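You operate a simulated robot arm through the tools that you are given. There is no shell and no other tool. Be economical: measure what you need, move in short steps, check, and stop when the job is done.

You are at the controls of a simulated robot arm. One attempt, no reset.

## Task
Clean the white remote in the white box.
Fine: lid shut, knob on LONG for a remote, SHORT for a pen, green key once, wait for DONE, knob to OFF; leave it inside, lid shut.

It is judged by the outcome, as a careful person would: the job done as asked, and still so three seconds after it is handed in. It fails if anything else is knocked over, pushed out of place, dropped, spilled or broken. A push-on lid holds only when it is set on centred and level and pressed home; a screw cap is set on level and turned clockwise until tight.

## Robot
A 7-joint arm with a two-finger parallel gripper, fixed in place. Base frame: the origin is at the foot of the arm, x ahead of it, y to its left, z up. Readings come in mm, rad, newtons and seconds.
With the tool pointing down near the work surface it reaches from about 300 to 680 mm from the base axis. Its first joint turns from -1.152 to 1.152 rad. Payload 1.57 kg.
The TCP is the grasp point between the finger pads, 30 mm short of the fingertips. In the tool frame z runs along the fingers and y along their closing line. The gripper opens to 110 mm. The fingers are 24 mm wide and 12 mm thick; the gripper's body (48 by 112 mm) begins 78 mm behind the TCP.
Orientation is that of the tool frame in the base frame, as [roll, pitch, yaw] about the fixed x, y, z axes, in that order (R = Rz(yaw) Ry(pitch) Rx(roll)). With the fingers straight down and closing along the base's y, the tool's x points along the base's -x, its y along +y and its z along -z.

## Interface
- The arm moves only by the tool drive_tool. Its argument "moves" is one flat list of numbers, 7 for each row, row after row: the turn, a rotation vector about the tool's x, y, z in rad, then the shift along the tool's x, y, z in mm, then the finger opening in mm, from 0 to 110. In form: [ax, ay, az, tx, ty, tz, jaw, ax, ay, az, tx, ty, tz, jaw, ...]. A call has 1 to 20 rows; each row is the pose to reach, as a shift and turn from the pose commanded when the call began, along the tool's axes at that moment. A row lasts 0.2 s, in which the tool goes at most 50 mm and 0.15 rad; a call with a longer step from one row to the next is refused whole, and so is a gripper value outside its range. Where a pose cannot be reached the arm comes as near as it can. A force on the tool above 40 N (or 10 N above the force at the start of the call, whichever is more), or a blocked arm, ends the call early, and 0.2 s more pass. The fingers move at their own pace (about 108 mm/s each) and stop on an object; they squeeze with about 37 N. The grip force told is the motor's: it shows also when the fingers shut on nothing. Time passes only in rows, and 0.2 s behind the last, so rows that repeat a pose let the fingers close. It gives the time, the measured TCP pose, the force on the tool (base axes), the opening and the grip force at its end, in the units of the frame above (readings bear some noise).
- Cameras (640 x 400 px; columns grow to the right, rows downward): "scene" is fixed at [172.9, -412.8, 1384.3]; the picture's right is [0.59, -0.81, 0.00], its down [-0.61, -0.44, -0.65] and it looks along [0.53, 0.38, -0.76] (base axes); focal length 349 px, centre (320, 200). "wrist" rides on the gripper at [70, 16, -141] in the tool frame; the picture's right is [-0.23, 0.97, 0.00], its down [-0.86, -0.20, -0.48] and it looks along [-0.47, -0.11, 0.88] (tool axes); focal length 222 px, centre (320, 200). There is no depth. A picture from a camera that has moved, and an enlarged one, comes with that camera's place and axes in the base frame and with its lens.
- grab_frame(camera): a new picture of that camera. The clock stands still meanwhile.
- inspect(camera, box): a new picture of the part [left, top, right, bottom] of that camera's present view, enlarged. The clock stands still meanwhile.
- finish_job(): hands the job in; it is judged then, once.

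Work in short steps. Places have to be worked out from the pictures, the camera data and where the tool is seen: move nearer, look again, correct. Check each grasp and each placing, and mend what went wrong. You have 120 turns and 68 pictures in all, those below and enlarged ones among them. Open the gripper and draw the arm clear of the work before you hand the job in, unless the task says otherwise; then end with one line.

The tools are called after "Emit:" by a JSON object that holds its "op" and its "data". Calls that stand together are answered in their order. drive_tool: Moves the arm, as the interface text tells. Its arguments: {"type":"object","properties":{"moves":{"type":"array","items":{"type":"number"}}},"required":["moves"]} The other tools are called the same way: grab_frame (camera) takes a picture; inspect (camera, box) takes an enlarged picture of a part of a camera's view; finish_job () hands the job in.

At the start:

```text
clock: 0.0
eef_pos: [302.5, -209.0, 1096.4]
tcp_rot: [3.14, 0.001, -3.141]
contact_force: [-0.6, 0.2, 0.4]
gripper_width: 109.9
finger_force: 0.1
```

scene: 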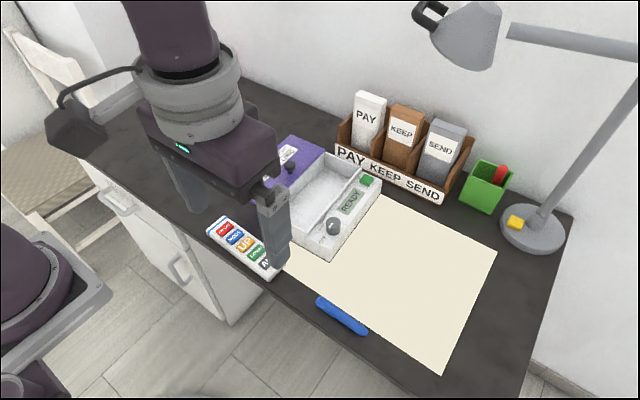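
wrist: 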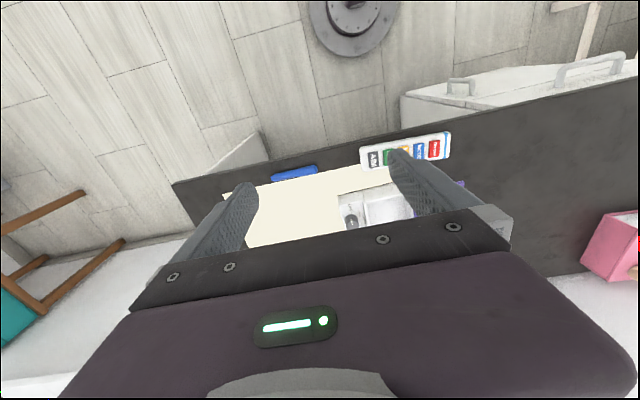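

The remote lies near (411, -38) and the box near (580, -120), with the arm in the way. I'll enlarge the box area before moving.

Emit:
{"op": "inspect", "data": {"camera": "scene", "box": [190, 120, 400, 290]}}

```text
2.35 times, centred on (295, 205) of scene
camera zoom: at [172.9, -412.8, 1384.3], right [0.59, -0.81, 0.0], down [-0.61, -0.44, -0.65], along [0.53, 0.38, -0.76], focal length 821 px, centre (379, 188)
```

zoom: 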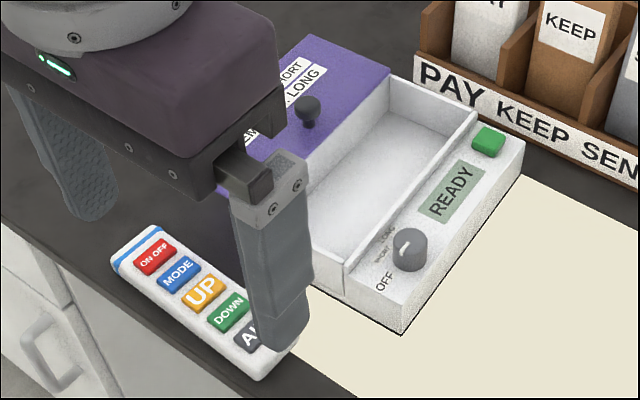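

The gripper hides part of the box and lid. I'll move it toward +y to clear the view, then look again.

Emit:
{"op": "drive_tool", "data": {"moves": [0, 0, 0, -10, 45, 0, 110, 0, 0, 0, -20, 90, 0, 110, 0, 0, 0, -30, 135, 0, 110, 0, 0, 0, -40, 180, 0, 110, 0, 0, 0, -50, 225, 0, 110, 0, 0, 0, -60, 270, 0, 110, 0, 0, 0, -60, 270, 0, 110]}}

Emit:
{"op": "grab_frame", "data": {"camera": "scene"}}

Emit:
{"op": "inspect", "data": {"camera": "scene", "box": [190, 120, 400, 290]}}

Emit:
{"op": "grab_frame", "data": {"camera": "wrist"}}

```text
clock: 1.6
eef_pos: [362.4, 61.6, 1097.5]
tcp_rot: [-3.14, -0.001, -3.14]
contact_force: [-0.1, 0.5, 1.2]
gripper_width: 110.2
finger_force: 0.0
```

```text
64 pictures are left
```

scene: 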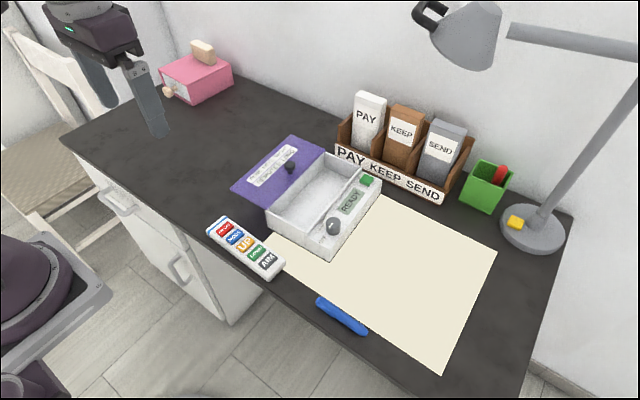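

```text
2.35 times, centred on (295, 205) of scene
camera zoom: at [172.9, -412.8, 1384.3], right [0.59, -0.81, 0.0], down [-0.61, -0.44, -0.65], along [0.53, 0.38, -0.76], focal length 821 px, centre (379, 188)
```

zoom: 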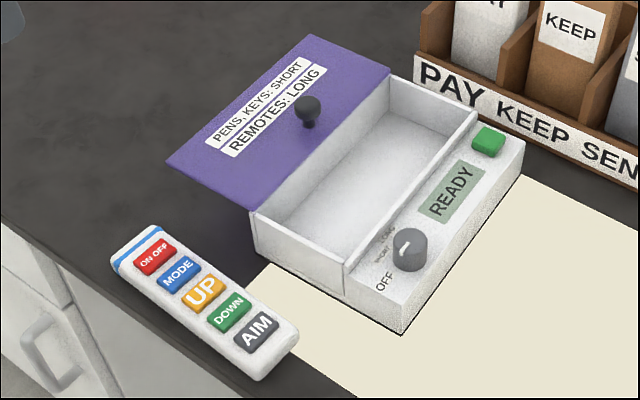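

```text
62 pictures are left
camera wrist: at [293.2, 78.0, 1238.3], right [0.23, 0.97, 0.0], down [0.86, -0.2, 0.48], along [0.47, -0.11, -0.88], focal length 222 px, centre (320, 200)
```

wrist: 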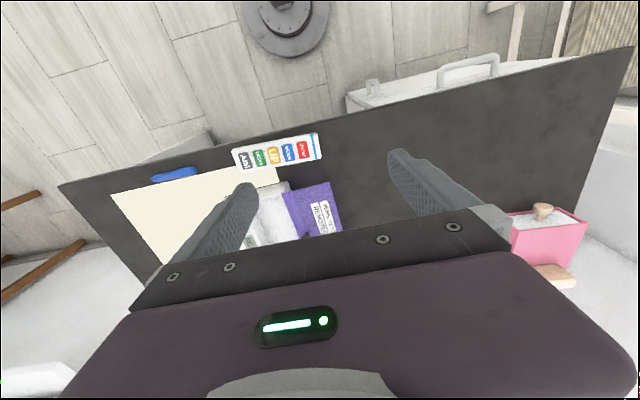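

The lid is lying at rim height on the +y side of the box (about x 484–710, y -45 to 60), and its knob is on top, so it looks like a slider. I'll put the wrist camera above the box to look closer.

Emit:
{"op": "drive_tool", "data": {"moves": [0, 0, 0, -32, -20, 20, 110, 0, 0, 0, -64, -40, 40, 110, 0, 0, 0, -96, -60, 60, 110, 0, 0, 0, -128, -80, 80, 110, 0, 0, 0, -160, -102, 97, 110, 0, 0, 0, -160, -102, 97, 110]}}

Emit:
{"op": "inspect", "data": {"camera": "wrist", "box": [200, 40, 440, 240]}}

Emit:
{"op": "inspect", "data": {"camera": "scene", "box": [260, 150, 390, 260]}}

```text
clock: 3.0
eef_pos: [524.5, -43.6, 998.9]
tcp_rot: [-3.141, 0.001, 3.141]
contact_force: [-0.2, 0.2, -0.6]
gripper_width: 110.1
finger_force: 0.1
```

```text
2.00 times, centred on (320, 140) of wrist
camera zoom: at [454.5, -26.9, 1141.3], right [0.23, 0.97, 0.0], down [0.86, -0.2, 0.48], along [0.47, -0.11, -0.88], focal length 444 px, centre (320, 320)
```

zoom: 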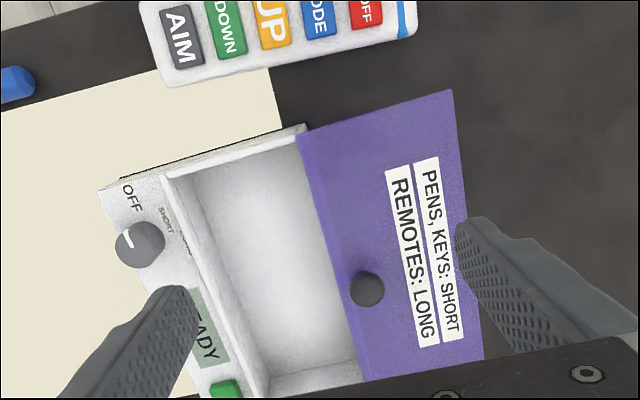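

```text
3.64 times, centred on (325, 205) of scene
camera zoom: at [172.9, -412.8, 1384.3], right [0.59, -0.81, 0.0], down [-0.61, -0.44, -0.65], along [0.53, 0.38, -0.76], focal length 1269 px, centre (302, 182)
```

zoom: 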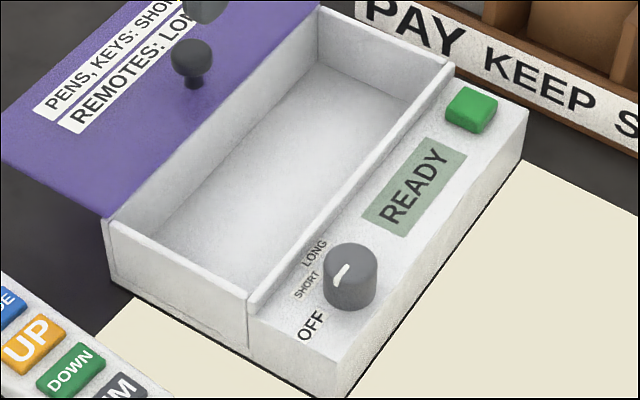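

The lid is a slider that has to move about 105 mm toward -y to close, with its knob at about (600, -23). The dial is at (533, -185) and points to OFF, and the box interior centre is about (599, -100). Next I'll go above the remote and turn the fingers across its width.

Emit:
{"op": "drive_tool", "data": {"moves": [0, 0, -0.148, 12, -1, 8, 110, 0, 0, -0.295, 24, -2, 16, 110, 0, 0, -0.443, 36, -3, 24, 110, 0, 0, -0.591, 48, -4, 32, 110, 0, 0, -0.739, 60, -5, 40, 110, 0, 0, -0.886, 72, -6, 48, 110, 0, 0, -1.034, 84, -7, 56, 110, 0, 0, -1.182, 96, -8, 64, 110, 0, 0, -1.329, 108, -10, 72, 110, 0, 0, -1.477, 119, -12, 80, 110, 0, 0, -1.477, 119, -12, 80, 110]}}

Emit:
{"op": "grab_frame", "data": {"camera": "wrist"}}

Emit:
{"op": "grab_frame", "data": {"camera": "scene"}}

```text
clock: 5.4
eef_pos: [402.8, -54.3, 920.0]
tcp_rot: [-3.142, 0.0, -1.664]
contact_force: [-0.3, 0.3, -0.1]
gripper_width: 109.8
finger_force: 0.2
```

```text
59 pictures are left
camera wrist: at [380.4, -121.4, 1061.3], right [-0.95, 0.32, 0.0], down [0.28, 0.83, 0.48], along [0.15, 0.45, -0.88], focal length 222 px, centre (320, 200)
```

wrist: 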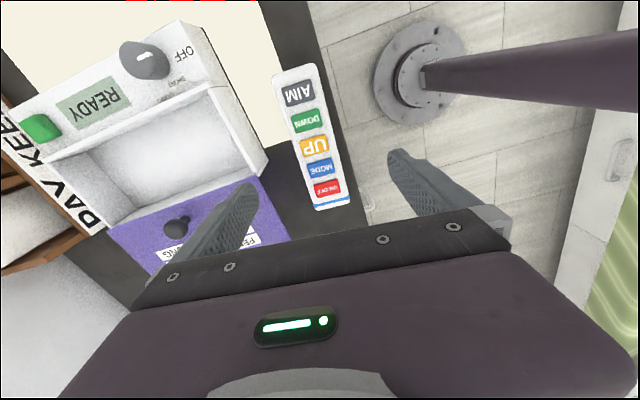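

```text
58 pictures are left
```

scene: 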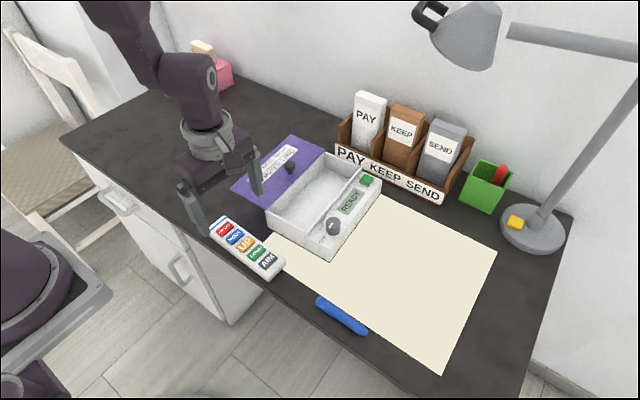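

From the wrist view the remote's centre is about (409, -48), and the yaw is already within about 1°. I'll narrow the jaw to 80 to stay clear of the lid, then come down partway and check.

Emit:
{"op": "drive_tool", "data": {"moves": [0, 0, 0, -6.5, -5.4, 30, 80, 0, 0, 0, -6.5, -5.4, 65, 80, 0, 0, 0, -6.5, -5.4, 95, 80, 0, 0, 0, -6.5, -5.4, 95, 80]}}

Emit:
{"op": "grab_frame", "data": {"camera": "wrist"}}

Emit:
{"op": "inspect", "data": {"camera": "scene", "box": [160, 160, 320, 290]}}

```text
clock: 6.4
eef_pos: [408.8, -47.8, 825.1]
tcp_rot: [3.141, 0.0, -1.665]
contact_force: [-0.6, 0.2, -0.9]
gripper_width: 80.0
finger_force: 0.0
```

```text
57 pictures are left
camera wrist: at [386.4, -115.0, 967.0], right [-0.95, 0.32, 0.0], down [0.28, 0.83, 0.48], along [0.15, 0.45, -0.88], focal length 222 px, centre (320, 200)
```

wrist: 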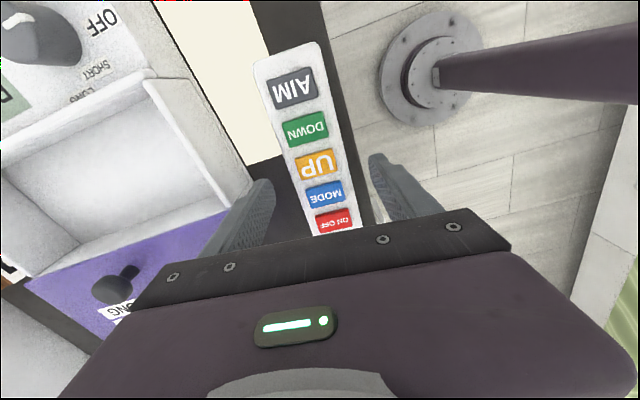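

```text
3.08 times, centred on (240, 225) of scene
camera zoom: at [172.9, -412.8, 1384.3], right [0.59, -0.81, 0.0], down [-0.61, -0.44, -0.65], along [0.53, 0.38, -0.76], focal length 1074 px, centre (566, 123)
```

zoom: 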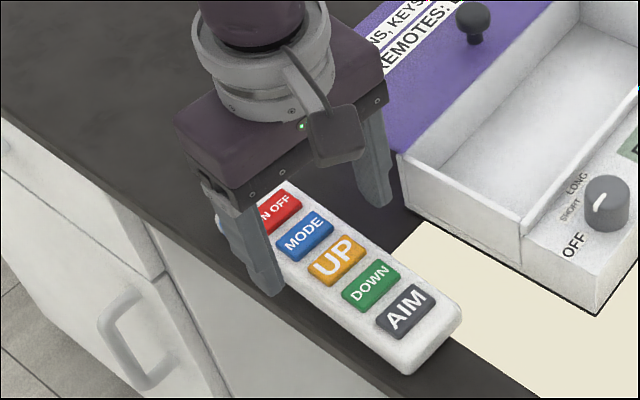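

The fingers straddle the remote near its middle. I'll go down to TCP z ≈ 783 and close.

Emit:
{"op": "drive_tool", "data": {"moves": [0, 0, 0, 0, 0, 22, 80, 0, 0, 0, 0, 0, 42, 80, 0, 0, 0, 0, 0, 42, 60, 0, 0, 0, 0, 0, 42, 40, 0, 0, 0, 0, 0, 42, 30, 0, 0, 0, 0, 0, 42, 30]}}

Emit:
{"op": "grab_frame", "data": {"camera": "wrist"}}

```text
clock: 7.8
eef_pos: [407.7, -48.0, 783.9]
tcp_rot: [-3.141, 0.0, -1.665]
contact_force: [-0.2, 0.3, 0.3]
gripper_width: 55.6
finger_force: 36.7
```

```text
55 pictures are left
camera wrist: at [386.1, -115.0, 925.2], right [-0.95, 0.32, 0.0], down [0.28, 0.83, 0.48], along [0.15, 0.45, -0.88], focal length 222 px, centre (320, 200)
```

wrist: 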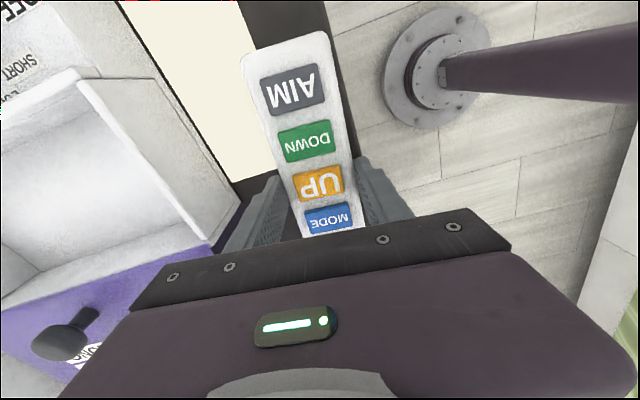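

The remote is held at 55.6 mm. I'll lift it straight up and check the hold.

Emit:
{"op": "drive_tool", "data": {"moves": [0, 0, 0, 0, 0, -30, 30, 0, 0, 0, 0, 0, -65, 30, 0, 0, 0, 0, 0, -100, 30, 0, 0, 0, 0, 0, -130, 30, 0, 0, 0, 0, 0, -130, 30]}}

Emit:
{"op": "grab_frame", "data": {"camera": "scene"}}

```text
clock: 9.0
eef_pos: [409.9, -47.9, 913.6]
tcp_rot: [-3.14, -0.001, -1.664]
contact_force: [-0.6, -0.1, -1.3]
gripper_width: 55.5
finger_force: 37.3
```

```text
54 pictures are left
```

scene: 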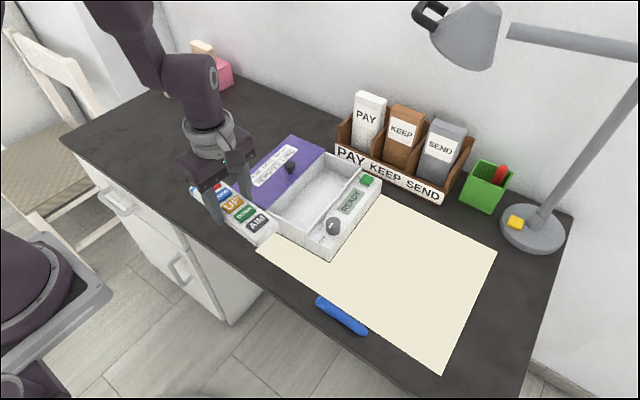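

The hold is firm and level. I'll carry it over the box at height, turning it so it lies along x.

Emit:
{"op": "drive_tool", "data": {"moves": [0, 0, 0.1478, 3, -19, 2, 30, 0, 0, 0.2956, 7, -39, 4, 30, 0, 0, 0.4434, 10, -58, 6, 30, 0, 0, 0.5912, 14, -77, 8, 30, 0, 0, 0.739, 17, -97, 10, 30, 0, 0, 0.8868, 21, -116, 12, 30, 0, 0, 1.0346, 24, -135, 14, 30, 0, 0, 1.1824, 27, -155, 16, 30, 0, 0, 1.33, 31, -174, 18, 30, 0, 0, 1.478, 34.2, -193, 20, 30, 0, 0, 1.478, 34.2, -193, 20, 30]}}

Emit:
{"op": "grab_frame", "data": {"camera": "wrist"}}

Emit:
{"op": "inspect", "data": {"camera": "scene", "box": [220, 110, 420, 270]}}

```text
clock: 11.4
eef_pos: [596.9, -98.4, 892.2]
tcp_rot: [-3.141, 0.001, 3.137]
contact_force: [0.1, 0.1, -1.2]
gripper_width: 55.3
finger_force: 37.3
```

```text
53 pictures are left
camera wrist: at [528.3, -80.5, 1034.8], right [0.23, 0.97, 0.0], down [0.85, -0.2, 0.48], along [0.47, -0.11, -0.88], focal length 222 px, centre (320, 200)
```

wrist: 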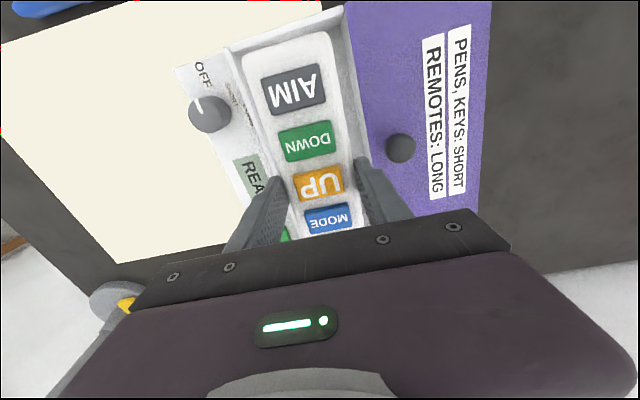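

```text
2.50 times, centred on (320, 190) of scene
camera zoom: at [172.9, -412.8, 1384.3], right [0.59, -0.81, 0.0], down [-0.61, -0.44, -0.65], along [0.53, 0.38, -0.76], focal length 872 px, centre (320, 225)
```

zoom: 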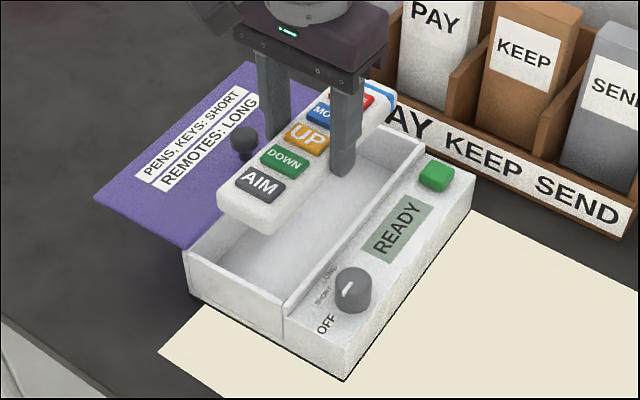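

The remote is centred over the interior: it spans about x 506–691 in 495–705, at y ≈ -98. I'll lower it into the box in stages.

Emit:
{"op": "drive_tool", "data": {"moves": [0, 0, 0, -2, -1.5, 25, 30, 0, 0, 0, -2, -1.5, 45, 30, 0, 0, 0, -2, -1.5, 60, 30, 0, 0, 0, -2, -1.5, 75, 30, 0, 0, 0, -2, -1.5, 90, 30]}}

Emit:
{"op": "inspect", "data": {"camera": "scene", "box": [220, 110, 420, 270]}}

```text
clock: 12.6
eef_pos: [599.7, -101.6, 804.9]
tcp_rot: [-3.141, 0.001, 3.139]
contact_force: [-13.4, 6.0, 30.7]
gripper_width: 55.3
finger_force: 36.7
```

```text
2.50 times, centred on (320, 190) of scene
camera zoom: at [172.0, -412.5, 1384.5], right [0.59, -0.81, 0.0], down [-0.61, -0.44, -0.66], along [0.53, 0.38, -0.76], focal length 872 px, centre (320, 225)
```

zoom: 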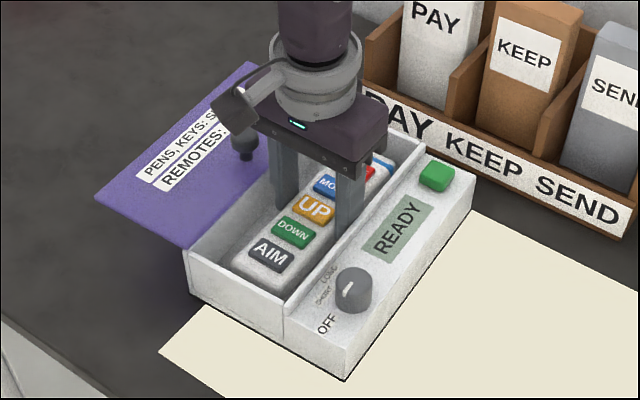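

There is a 31 N contact at TCP z 805, higher than I expected. I'll look before releasing.

Emit:
{"op": "inspect", "data": {"camera": "scene", "box": [270, 145, 370, 245]}}

Emit:
{"op": "grab_frame", "data": {"camera": "wrist"}}

```text
4.00 times, centred on (320, 195) of scene
camera zoom: at [172.0, -412.5, 1384.5], right [0.59, -0.81, 0.0], down [-0.61, -0.44, -0.66], along [0.53, 0.38, -0.76], focal length 1396 px, centre (320, 220)
```

zoom: 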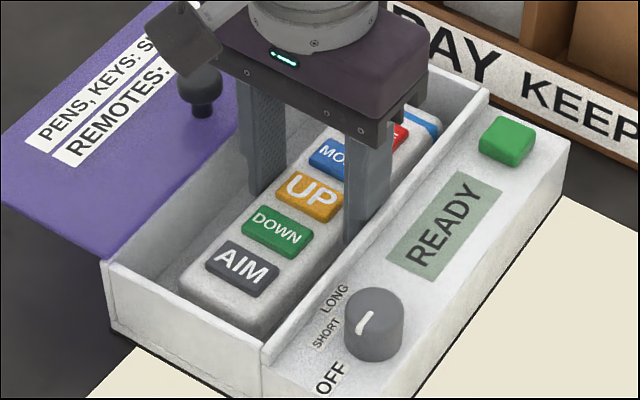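

```text
49 pictures are left
camera wrist: at [530.6, -84.3, 946.6], right [0.23, 0.97, 0.0], down [0.85, -0.2, 0.48], along [0.47, -0.11, -0.88], focal length 222 px, centre (320, 200)
```

wrist: 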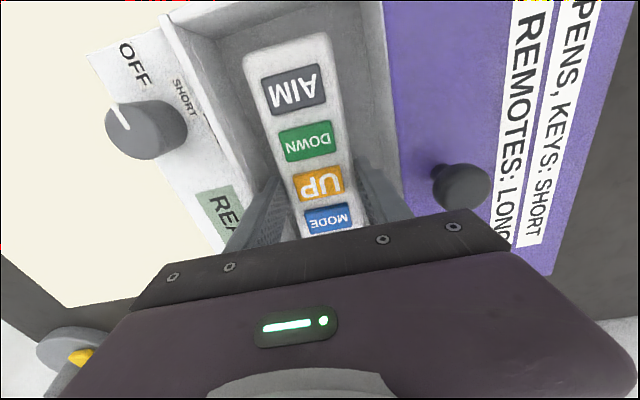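

The remote looks inside, but the contact pushes toward -x and +y, so it may be touching the far wall or the divider. I'll lift a little, shift -4 in x and +3 in y, and lower again.

Emit:
{"op": "drive_tool", "data": {"moves": [0, 0, 0, 0, 0, -8, 30, 0, 0, 0, 4, 3, -8, 30, 0, 0, 0, 4, 3, -3, 30, 0, 0, 0, 4, 3, 2, 30, 0, 0, 0, 4, 3, 6, 30, 0, 0, 0, 4, 3, 10, 30]}}

```text
clock: 14.0
eef_pos: [596.9, -98.7, 794.8]
tcp_rot: [-3.139, 0.002, -3.14]
contact_force: [-9.6, 2.0, 32.1]
gripper_width: 55.4
finger_force: 37.1
```

It is now 10 mm lower and in contact again. I'll repeat a small shift to see whether this is the floor.

Emit:
{"op": "drive_tool", "data": {"moves": [0, 0, 0, 0, 0, -6, 30, 0, 0, 0, 3, 0, -6, 30, 0, 0, 0, 3, 0, -1, 30, 0, 0, 0, 3, 0, 3, 30, 0, 0, 0, 3, 0, 6, 30, 0, 0, 0, 3, 0, 10, 30]}}

Emit:
{"op": "inspect", "data": {"camera": "scene", "box": [270, 145, 370, 245]}}

Emit:
{"op": "grab_frame", "data": {"camera": "wrist"}}

```text
clock: 15.1
eef_pos: [593.4, -97.5, 791.8]
tcp_rot: [3.14, 0.004, -3.14]
contact_force: [-7.6, 3.3, 12.6]
gripper_width: 55.5
finger_force: 37.2
stopped in row 5: the force on the tool passed its limit (the readings are from after the stop); the commanded pose is now the measured one
```

```text
4.00 times, centred on (320, 195) of scene
camera zoom: at [172.5, -412.7, 1384.3], right [0.59, -0.81, 0.0], down [-0.61, -0.44, -0.66], along [0.53, 0.38, -0.76], focal length 1396 px, centre (320, 220)
```

zoom: 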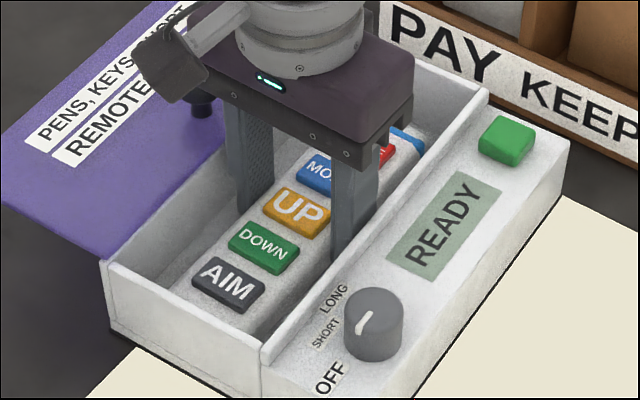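

```text
47 pictures are left
camera wrist: at [523.9, -81.0, 933.6], right [0.23, 0.97, 0.0], down [0.85, -0.2, 0.48], along [0.47, -0.11, -0.88], focal length 222 px, centre (320, 200)
```

wrist: 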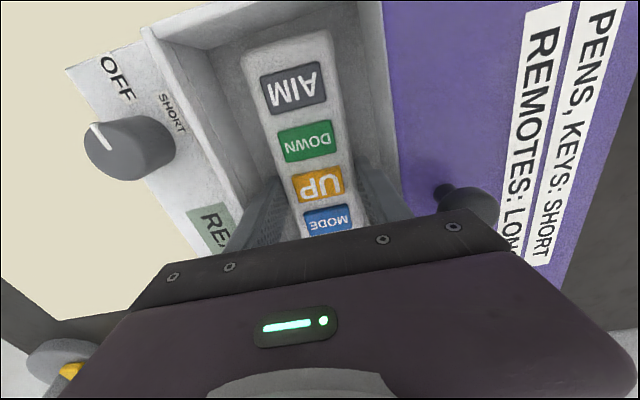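

TCP z is now 792, which puts the remote's bottom at about 756, at the floor. I'll open slightly and see whether it is flat.

Emit:
{"op": "drive_tool", "data": {"moves": [0, 0, 0, 0, 0, 0, 64, 0, 0, 0, 0, 0, 0, 66, 0, 0, 0, 0, 0, -20, 66, 0, 0, 0, 0, 0, -60, 66, 0, 0, 0, 0, 0, -100, 66, 0, 0, 0, 40, 0, -140, 66, 0, 0, 0, 80, 0, -140, 66]}}

Emit:
{"op": "inspect", "data": {"camera": "scene", "box": [260, 140, 390, 260]}}

Emit:
{"op": "grab_frame", "data": {"camera": "wrist"}}

```text
refused: row 6 steps farther than a row can; nothing moved
```

```text
3.33 times, centred on (325, 200) of scene
camera zoom: at [172.5, -412.7, 1384.3], right [0.59, -0.81, 0.0], down [-0.61, -0.44, -0.66], along [0.53, 0.38, -0.76], focal length 1163 px, centre (303, 200)
```

zoom: 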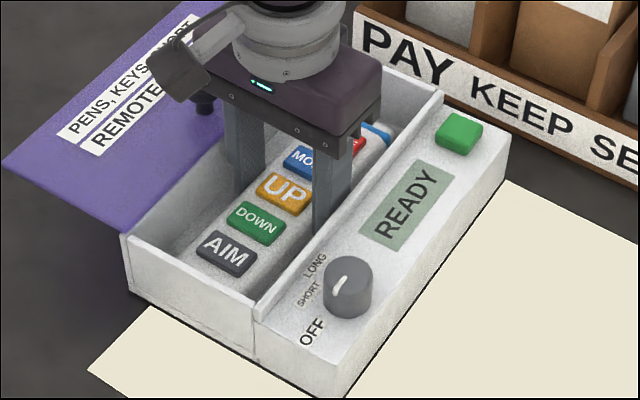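

```text
45 pictures are left
camera wrist: at [523.9, -81.0, 933.6], right [0.23, 0.97, 0.0], down [0.85, -0.2, 0.48], along [0.47, -0.11, -0.88], focal length 222 px, centre (320, 200)
```

wrist: 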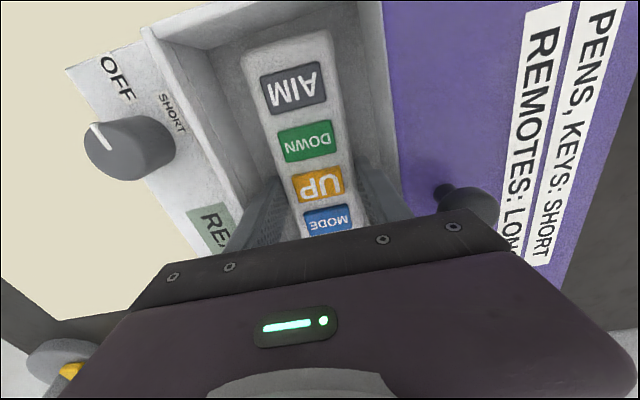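

One step was too long and nothing moved. I'll repeat it with shorter steps.

Emit:
{"op": "drive_tool", "data": {"moves": [0, 0, 0, 0, 0, 0, 64, 0, 0, 0, 0, 0, 0, 66, 0, 0, 0, 0, 0, -20, 66, 0, 0, 0, 0, 0, -55, 66, 0, 0, 0, 0, 0, -95, 66, 0, 0, 0, 25, 0, -130, 66, 0, 0, 0, 65, 0, -140, 66]}}

Emit:
{"op": "inspect", "data": {"camera": "scene", "box": [260, 140, 390, 260]}}

Emit:
{"op": "grab_frame", "data": {"camera": "wrist"}}

```text
clock: 16.7
eef_pos: [526.7, -98.0, 930.2]
tcp_rot: [3.14, 0.004, -3.141]
contact_force: [-1.5, -0.6, -1.0]
gripper_width: 66.2
finger_force: 0.0
```

```text
3.33 times, centred on (325, 200) of scene
camera zoom: at [172.9, -412.8, 1384.3], right [0.59, -0.81, 0.0], down [-0.61, -0.44, -0.65], along [0.53, 0.38, -0.76], focal length 1163 px, centre (303, 200)
```

zoom: 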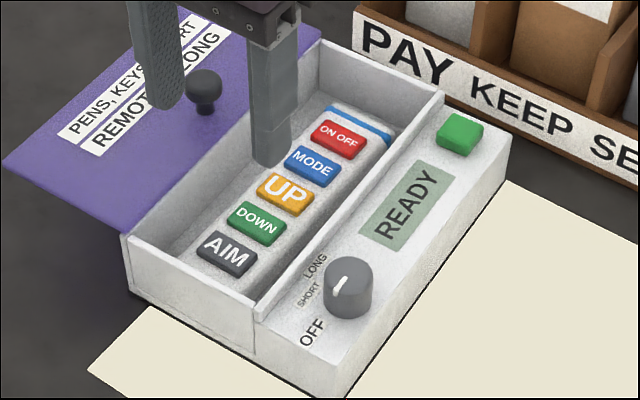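

```text
43 pictures are left
camera wrist: at [457.6, -81.1, 1071.1], right [0.23, 0.97, 0.0], down [0.85, -0.2, 0.48], along [0.47, -0.11, -0.88], focal length 222 px, centre (320, 200)
```

wrist: 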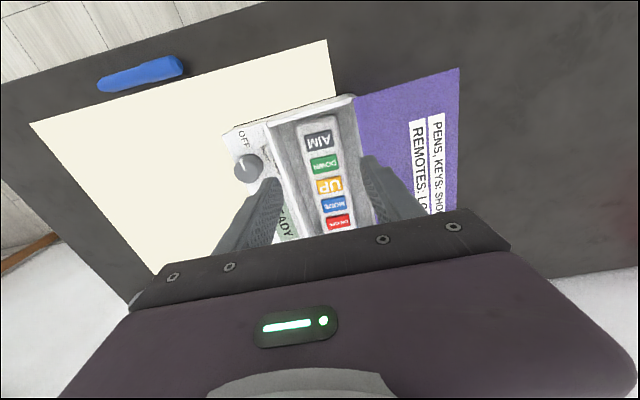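

The remote lies flat in the box. Next is the lid: I'll go above its knob at about (600, -23).

Emit:
{"op": "drive_tool", "data": {"moves": [0, 0, 0, -25, 25, 0, 66, 0, 0, 0, -50, 50, 10, 66, 0, 0, 0, -73, 75, 25, 66, 0, 0, 0, -73, 75, 45, 66, 0, 0, 0, -73, 75, 45, 66]}}

Emit:
{"op": "inspect", "data": {"camera": "scene", "box": [230, 110, 360, 230]}}

Emit:
{"op": "grab_frame", "data": {"camera": "wrist"}}

```text
clock: 17.9
eef_pos: [601.1, -21.2, 888.2]
tcp_rot: [3.141, 0.005, 3.14]
contact_force: [0.1, 0.6, -0.1]
gripper_width: 66.1
finger_force: 0.1
```

```text
3.33 times, centred on (295, 170) of scene
camera zoom: at [172.9, -412.8, 1384.3], right [0.59, -0.81, 0.0], down [-0.61, -0.44, -0.65], along [0.53, 0.38, -0.76], focal length 1163 px, centre (403, 300)
```

zoom: 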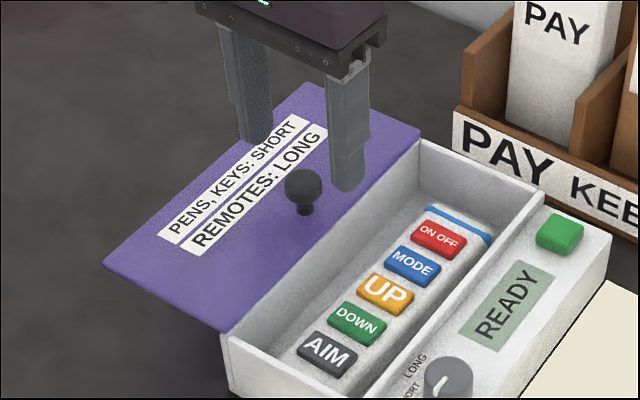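

```text
41 pictures are left
camera wrist: at [531.9, -5.2, 1029.0], right [0.23, 0.97, 0.0], down [0.85, -0.2, 0.48], along [0.47, -0.11, -0.88], focal length 222 px, centre (320, 200)
```

wrist: 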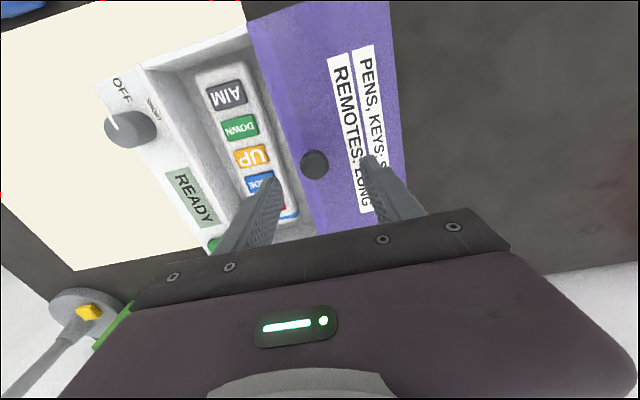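

The fingers straddle the knob. I'll lower until the tips are about 8 mm above the lid and close on it.

Emit:
{"op": "drive_tool", "data": {"moves": [0, 0, 0, 0, -4, 20, 66, 0, 0, 0, 0, -4, 42, 66, 0, 0, 0, 0, -4, 42, 40, 0, 0, 0, 0, -4, 42, 20, 0, 0, 0, 0, -4, 42, 10, 0, 0, 0, 0, -4, 42, 10]}}

Emit:
{"op": "inspect", "data": {"camera": "scene", "box": [230, 110, 360, 230]}}

```text
clock: 18.6
eef_pos: [603.3, -26.1, 850.0]
tcp_rot: [3.141, 0.003, 3.141]
contact_force: [-10.0, -0.7, 25.2]
gripper_width: 53.8
finger_force: 7.6
stopped in row 3: the force on the tool passed its limit (the readings are from after the stop); the commanded pose is now the measured one
```

```text
3.33 times, centred on (295, 170) of scene
camera zoom: at [172.2, -412.8, 1384.4], right [0.59, -0.81, 0.0], down [-0.61, -0.44, -0.66], along [0.53, 0.38, -0.76], focal length 1163 px, centre (403, 300)
```

zoom: 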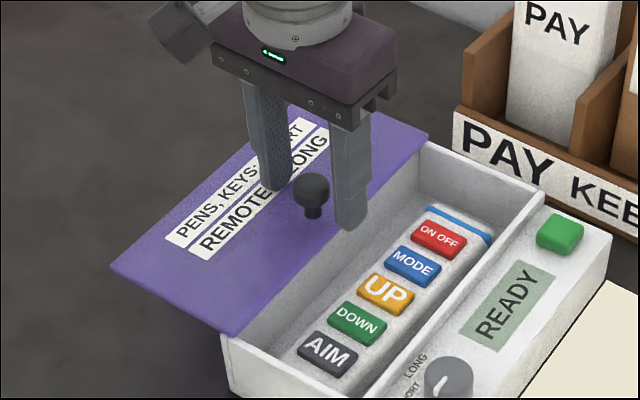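

The tips touched the lid at TCP z 850, so its top is at about 819, and the lid slid a few mm toward -y, which confirms it slides. I'll raise 5 mm and close on the knob.

Emit:
{"op": "drive_tool", "data": {"moves": [0, 0, 0, 0, 0, -5, 54, 0, 0, 0, 0, 0, -5, 54, 0, 0, 0, 0, 0, -5, 40, 0, 0, 0, 0, 0, -5, 20, 0, 0, 0, 0, 0, -5, 10, 0, 0, 0, 0, 0, -5, 10]}}

Emit:
{"op": "inspect", "data": {"camera": "scene", "box": [230, 110, 360, 230]}}

```text
clock: 20.0
eef_pos: [603.2, -26.8, 853.4]
tcp_rot: [3.141, 0.002, 3.141]
contact_force: [0.9, -0.8, -0.6]
gripper_width: 24.6
finger_force: 36.0
```

```text
3.33 times, centred on (295, 170) of scene
camera zoom: at [172.9, -412.8, 1384.3], right [0.59, -0.81, 0.0], down [-0.61, -0.44, -0.65], along [0.53, 0.38, -0.76], focal length 1163 px, centre (403, 300)
```

zoom: 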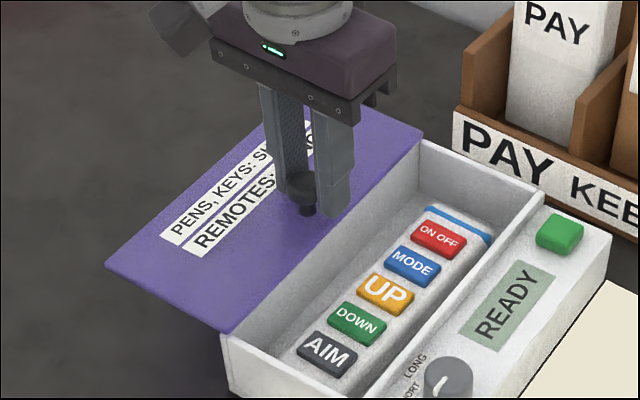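

The knob is gripped at 24.6 mm. I'll slide slowly toward -y, starting with 30 mm.

Emit:
{"op": "drive_tool", "data": {"moves": [0, 0, 0, 0, -6, 0, 10, 0, 0, 0, 0, -12, 0, 10, 0, 0, 0, 0, -18, 0, 10, 0, 0, 0, 0, -24, 0, 10, 0, 0, 0, 0, -30, 0, 10]}}

Emit:
{"op": "inspect", "data": {"camera": "scene", "box": [230, 110, 390, 260]}}

```text
clock: 21.2
eef_pos: [605.6, -57.5, 854.7]
tcp_rot: [3.141, 0.005, 3.141]
contact_force: [1.8, 0.5, 3.0]
gripper_width: 24.7
finger_force: 36.0
```

```text
2.67 times, centred on (310, 185) of scene
camera zoom: at [172.9, -412.8, 1384.3], right [0.59, -0.81, 0.0], down [-0.61, -0.44, -0.65], along [0.53, 0.38, -0.76], focal length 931 px, centre (347, 240)
```

zoom: 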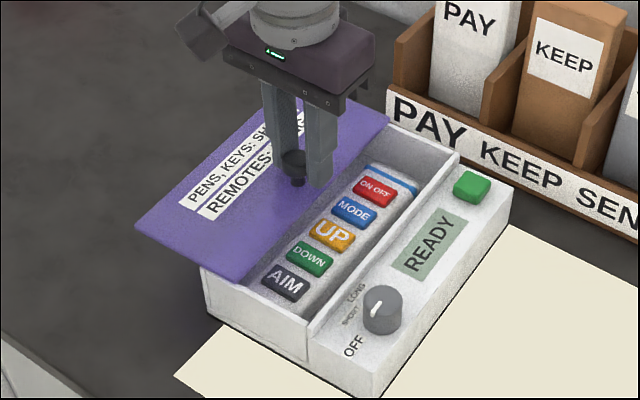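

The lid slides with almost no force. I'll continue another 60 mm.

Emit:
{"op": "drive_tool", "data": {"moves": [0, 0, 0, 1, -8, 0, 10, 0, 0, 0, 1, -16, 0, 10, 0, 0, 0, 1, -24, 0, 10, 0, 0, 0, 2, -32, 0, 10, 0, 0, 0, 2, -40, 0, 10, 0, 0, 0, 2, -48, 0, 10, 0, 0, 0, 2, -56, 0, 10, 0, 0, 0, 2, -60, 0, 10]}}

Emit:
{"op": "inspect", "data": {"camera": "scene", "box": [230, 110, 390, 260]}}

```text
clock: 23.0
eef_pos: [602.5, -116.5, 853.3]
tcp_rot: [3.141, 0.007, 3.141]
contact_force: [19.8, 1.2, 12.7]
gripper_width: 24.5
finger_force: 36.4
```

```text
2.67 times, centred on (310, 185) of scene
camera zoom: at [173.1, -412.7, 1384.3], right [0.59, -0.81, 0.0], down [-0.61, -0.44, -0.65], along [0.53, 0.38, -0.76], focal length 931 px, centre (347, 240)
```

zoom: 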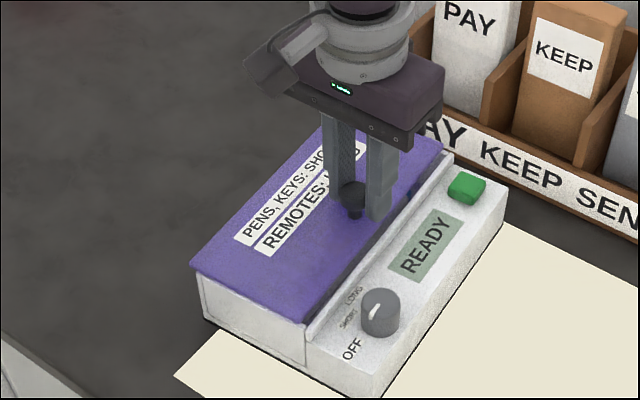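

About 10 mm of gap remains at the divider, and there is a sideways force from my -x drift. I'll cancel that and push the last bit in small steps.

Emit:
{"op": "drive_tool", "data": {"moves": [0, 0, 0, -2.5, 0, 0, 10, 0, 0, 0, -2.5, -3, 0, 10, 0, 0, 0, -2.5, -6, 0, 10, 0, 0, 0, -2.5, -9, 0, 10, 0, 0, 0, -2.5, -12, 0, 10, 0, 0, 0, -2.5, -15, 0, 10]}}

Emit:
{"op": "inspect", "data": {"camera": "scene", "box": [230, 110, 390, 260]}}

```text
clock: 24.4
eef_pos: [602.3, -132.5, 852.1]
tcp_rot: [3.141, 0.003, 3.141]
contact_force: [0.0, 8.9, 0.7]
gripper_width: 24.6
finger_force: 36.3
```

```text
2.67 times, centred on (310, 185) of scene
camera zoom: at [172.9, -412.6, 1384.3], right [0.59, -0.81, 0.0], down [-0.61, -0.44, -0.65], along [0.53, 0.38, -0.76], focal length 931 px, centre (347, 240)
```

zoom: 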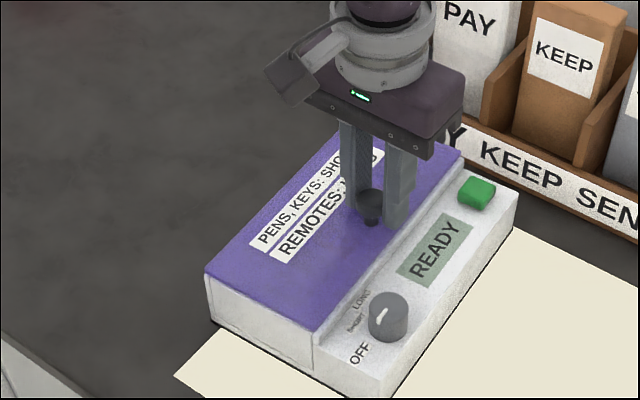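

The lid is fully shut against the divider, though the box crept a few mm toward -y. I'll release, lift clear and compare.

Emit:
{"op": "drive_tool", "data": {"moves": [0, 0, 0, 0, 0, 0, 50, 0, 0, 0, 0, 0, 0, 50, 0, 0, 0, 0, 0, -30, 50, 0, 0, 0, 0, 0, -70, 50, 0, 0, 0, 30, 10, -105, 50, 0, 0, 0, 70, 30, -115, 50, 0, 0, 0, 105, 60, -125, 50, 0, 0, 0, 105, 60, -125, 50]}}

Emit:
{"op": "grab_frame", "data": {"camera": "scene"}}

Emit:
{"op": "inspect", "data": {"camera": "scene", "box": [260, 150, 390, 260]}}

Emit:
{"op": "inspect", "data": {"camera": "wrist", "box": [160, 40, 400, 240]}}

```text
clock: 26.2
eef_pos: [499.3, -70.8, 977.8]
tcp_rot: [3.141, 0.002, 3.14]
contact_force: [-0.5, -0.1, -0.2]
gripper_width: 49.9
finger_force: 0.0
```

```text
35 pictures are left
```

scene: 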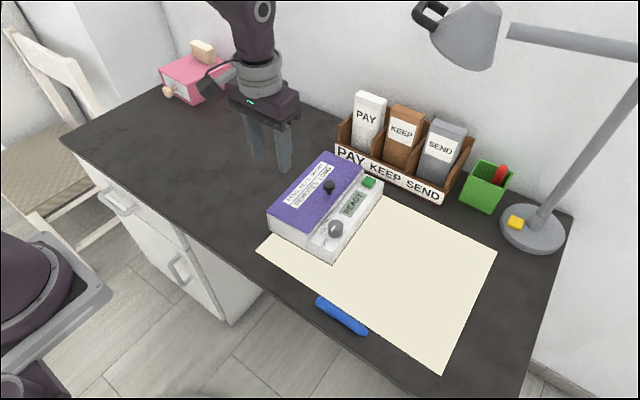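

```text
3.64 times, centred on (325, 205) of scene
camera zoom: at [172.9, -412.8, 1384.3], right [0.59, -0.81, 0.0], down [-0.61, -0.44, -0.65], along [0.53, 0.38, -0.76], focal length 1269 px, centre (302, 182)
```

zoom: 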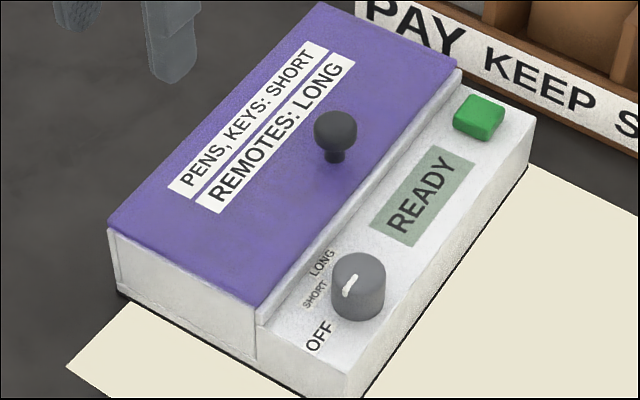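

```text
2.00 times, centred on (280, 140) of wrist
camera zoom: at [429.2, -54.4, 1119.6], right [0.23, 0.97, 0.0], down [0.85, -0.2, 0.48], along [0.47, -0.11, -0.88], focal length 444 px, centre (400, 320)
```

zoom: 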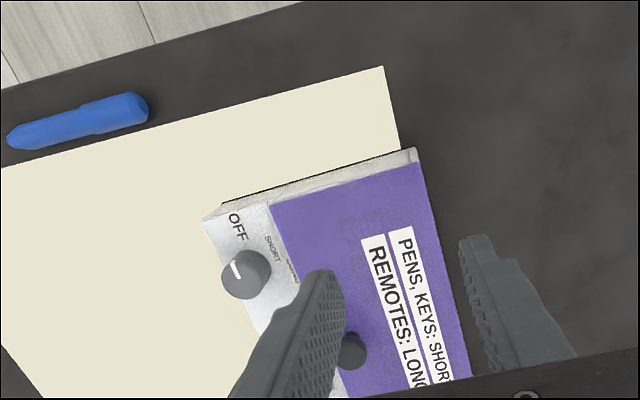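

The lid is shut and the box moved about 8 mm, with the display still at READY. I'll move above the dial to measure it and the gap to the lid.

Emit:
{"op": "drive_tool", "data": {"moves": [0, 0, 0, -9, -40, 0, 50, 0, 0, 0, -18, -80, 15, 50, 0, 0, 0, -28, -121, 35, 50, 0, 0, 0, -28, -121, 35, 50]}}

Emit:
{"op": "inspect", "data": {"camera": "wrist", "box": [240, 70, 400, 230]}}

Emit:
{"op": "inspect", "data": {"camera": "scene", "box": [290, 170, 390, 260]}}

```text
clock: 27.2
eef_pos: [527.7, -194.2, 944.9]
tcp_rot: [-3.141, 0.002, -3.141]
contact_force: [-0.5, 0.5, 0.2]
gripper_width: 50.3
finger_force: 0.1
```

```text
2.50 times, centred on (320, 150) of wrist
camera zoom: at [456.9, -177.2, 1086.4], right [0.23, 0.97, 0.0], down [0.85, -0.2, 0.48], along [0.47, -0.11, -0.88], focal length 555 px, centre (320, 325)
```

zoom: 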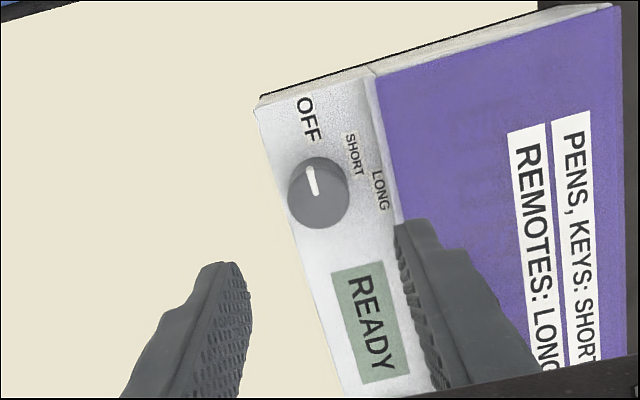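

```text
4.44 times, centred on (340, 215) of scene
camera zoom: at [172.9, -412.8, 1384.3], right [0.59, -0.81, 0.0], down [-0.61, -0.44, -0.65], along [0.53, 0.38, -0.76], focal length 1551 px, centre (231, 133)
```

zoom: 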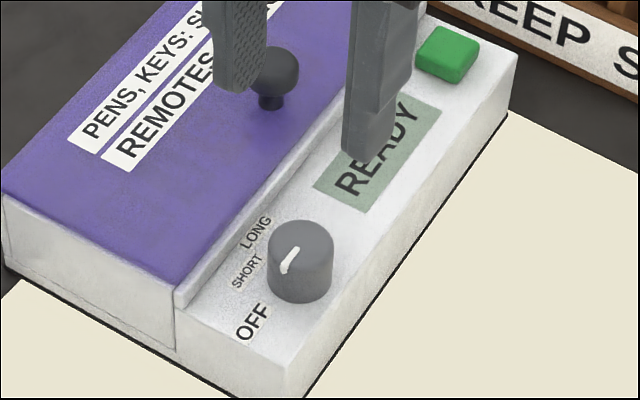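

The dial centre is at about (529, -194), top z ≈ 818, diameter 30, with roughly 34 mm to the divider. OFF points at about 180° and LONG at about 65°. I'll pre-rotate -0.95 rad and come down above it with the jaw at 42.

Emit:
{"op": "drive_tool", "data": {"moves": [0, 0, -0.14, -1.5, 0, 10, 42, 0, 0, -0.28, -1.5, 0, 20, 42, 0, 0, -0.42, -1.5, 0, 30, 42, 0, 0, -0.56, -1.5, 0, 40, 42, 0, 0, -0.7, -1.5, 0, 50, 42, 0, 0, -0.84, -1.5, 0, 60, 42, 0, 0, -0.97, -1.5, 0, 75, 42, 0, 0, -0.97, -1.5, 0, 75, 42]}}

Emit:
{"op": "inspect", "data": {"camera": "scene", "box": [290, 170, 390, 260]}}

Emit:
{"op": "inspect", "data": {"camera": "wrist", "box": [200, 70, 440, 230]}}

```text
clock: 29.0
eef_pos: [527.7, -192.5, 868.6]
tcp_rot: [-3.138, 0.003, -2.168]
contact_force: [-0.2, -1.2, -0.6]
gripper_width: 42.1
finger_force: 0.1
```

```text
4.44 times, centred on (340, 215) of scene
camera zoom: at [172.9, -412.8, 1384.3], right [0.59, -0.81, 0.0], down [-0.61, -0.44, -0.65], along [0.53, 0.38, -0.76], focal length 1551 px, centre (231, 133)
```

zoom: 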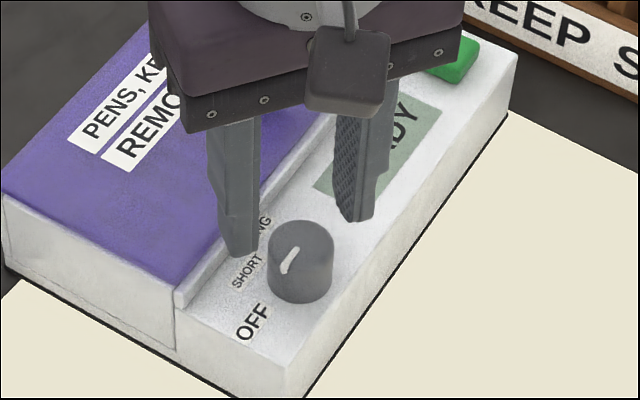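

```text
2.50 times, centred on (320, 150) of wrist
camera zoom: at [475.5, -240.6, 1009.7], right [-0.68, 0.74, 0.0], down [0.64, 0.59, 0.48], along [0.36, 0.32, -0.88], focal length 555 px, centre (320, 325)
```

zoom: 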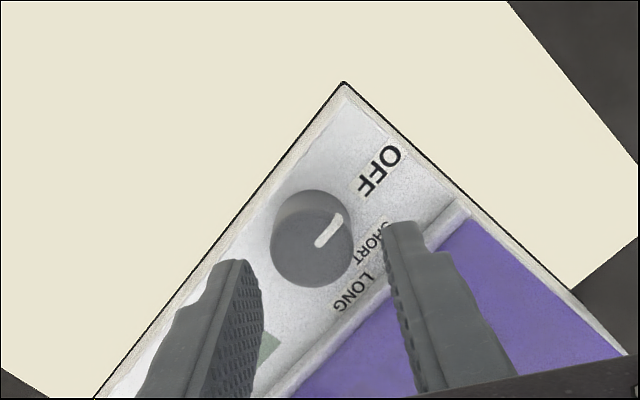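

The dial reads at about (530, -194.5). I'll correct by 3 mm, go down to TCP z ≈ 833 and close gently on it.

Emit:
{"op": "drive_tool", "data": {"moves": [0, 0, 0, 0.4, -3, 10, 42, 0, 0, 0, 0.4, -3, 25, 42, 0, 0, 0, 0.4, -3, 34, 42, 0, 0, 0, 0.4, -3, 34, 42, 0, 0, 0, 0.4, -3, 34, 25, 0, 0, 0, 0.4, -3, 34, 20, 0, 0, 0, 0.4, -3, 34, 20]}}

Emit:
{"op": "inspect", "data": {"camera": "scene", "box": [290, 170, 390, 260]}}

```text
clock: 30.6
eef_pos: [528.7, -194.7, 834.4]
tcp_rot: [-3.14, 0.002, -2.172]
contact_force: [-2.9, 0.6, -0.2]
gripper_width: 29.0
finger_force: 37.3
```

```text
4.44 times, centred on (340, 215) of scene
camera zoom: at [172.8, -412.8, 1384.3], right [0.59, -0.81, 0.0], down [-0.61, -0.44, -0.65], along [0.53, 0.38, -0.76], focal length 1551 px, centre (231, 133)
```

zoom: 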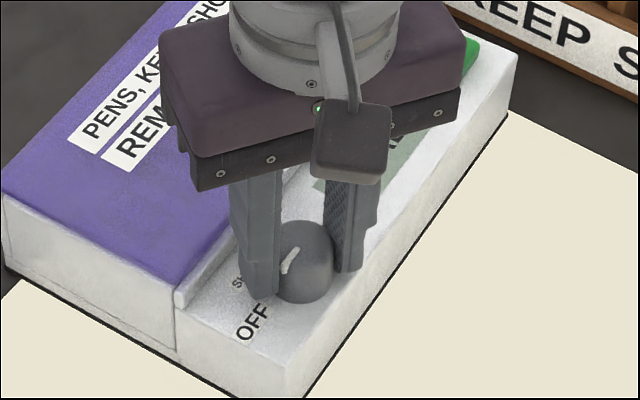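

The dial is gripped at 29 mm. I'll turn it clockwise by about 115°.

Emit:
{"op": "drive_tool", "data": {"moves": [0, 0, 0.14, 0, 0, 0, 20, 0, 0, 0.28, 0, 0, 0, 20, 0, 0, 0.42, 0, 0, 0, 20, 0, 0, 0.56, 0, 0, 0, 20, 0, 0, 0.7, 0, 0, 0, 20, 0, 0, 0.84, 0, 0, 0, 20, 0, 0, 0.98, 0, 0, 0, 20, 0, 0, 1.12, 0, 0, 0, 20, 0, 0, 1.26, 0, 0, 0, 20, 0, 0, 1.4, 0, 0, 0, 20, 0, 0, 1.54, 0, 0, 0, 20, 0, 0, 1.68, 0, 0, 0, 20, 0, 0, 1.82, 0, 0, 0, 20, 0, 0, 1.95, 0, 0, 0, 20, 0, 0, 1.95, 0, 0, 0, 20]}}

Emit:
{"op": "inspect", "data": {"camera": "scene", "box": [290, 170, 390, 260]}}

```text
clock: 33.8
eef_pos: [531.3, -195.0, 834.9]
tcp_rot: [3.14, 0.003, 2.162]
contact_force: [5.4, -1.2, -0.5]
gripper_width: 29.0
finger_force: 37.0
```

```text
4.44 times, centred on (340, 215) of scene
camera zoom: at [173.0, -412.8, 1384.2], right [0.59, -0.81, 0.0], down [-0.61, -0.44, -0.65], along [0.53, 0.38, -0.76], focal length 1551 px, centre (231, 133)
```

zoom: 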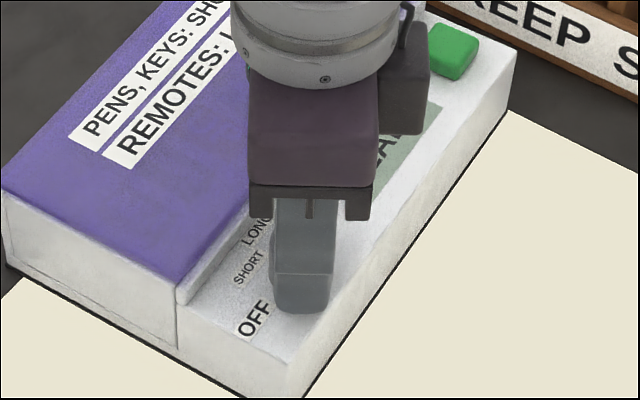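

The tool turned about 112°. I'll release, rise and check where the mark points.

Emit:
{"op": "drive_tool", "data": {"moves": [0, 0, 0, 0, 0, 0, 42, 0, 0, 0, 0, 0, 0, 42, 0, 0, 0, 0, 0, -25, 42, 0, 0, 0, 0, 0, -60, 42, 0, 0, 0, 0, 0, -90, 42, 0, 0, 0, 0, 0, -90, 42]}}

Emit:
{"op": "inspect", "data": {"camera": "wrist", "box": [200, 70, 440, 230]}}

Emit:
{"op": "inspect", "data": {"camera": "scene", "box": [290, 170, 390, 260]}}

```text
clock: 35.2
eef_pos: [530.9, -193.5, 922.1]
tcp_rot: [3.14, 0.002, 2.163]
contact_force: [0.0, -0.3, 0.4]
gripper_width: 41.9
finger_force: 0.0
```

```text
2.50 times, centred on (320, 150) of wrist
camera zoom: at [505.5, -126.2, 1063.7], right [0.94, 0.35, 0.0], down [0.31, -0.82, 0.48], along [0.17, -0.45, -0.88], focal length 555 px, centre (320, 325)
```

zoom: 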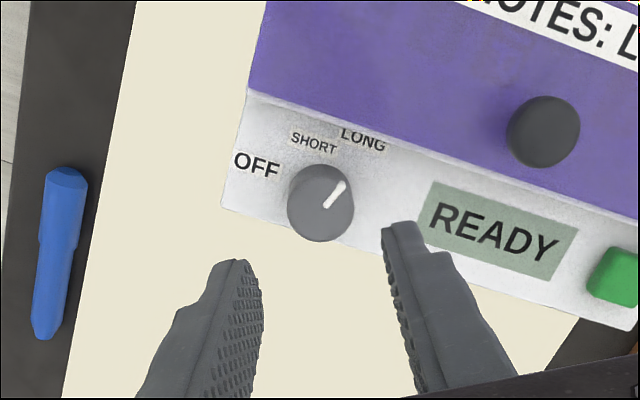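

```text
4.44 times, centred on (340, 215) of scene
camera zoom: at [172.9, -412.8, 1384.3], right [0.59, -0.81, 0.0], down [-0.61, -0.44, -0.65], along [0.53, 0.38, -0.76], focal length 1551 px, centre (231, 133)
```

zoom: 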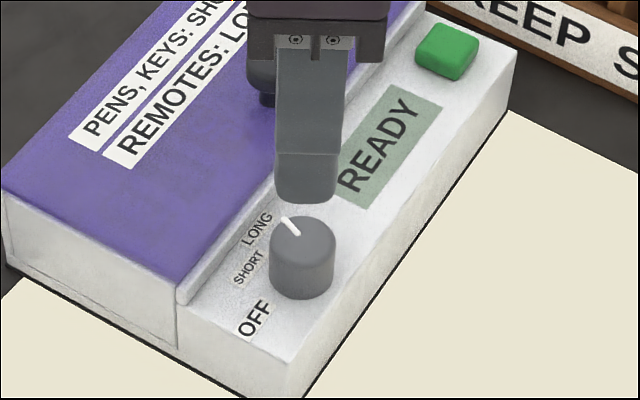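

The mark now points squarely at LONG. The green key is at about (688, -179), near the edge of reach, so I'll square the tool up, close the fingers and move nearer at height.

Emit:
{"op": "drive_tool", "data": {"moves": [0, 0, -0.14, -6, 15, -5, 30, 0, 0, -0.28, -12, 30, -8, 20, 0, 0, -0.42, -18, 45, -8, 0, 0, 0, -0.56, -25, 60, -8, 0, 0, 0, -0.7, -31, 75, -8, 0, 0, 0, -0.84, -37, 90, -8, 0, 0, 0, -0.98, -43, 103, -8, 0, 0, 0, -0.98, -43, 103, -8, 0]}}

```text
clock: 37.0
eef_pos: [640.0, -175.6, 932.9]
tcp_rot: [3.141, 0.003, -3.14]
contact_force: [-0.4, 0.2, 0.4]
gripper_width: 0.1
finger_force: 21.9
```

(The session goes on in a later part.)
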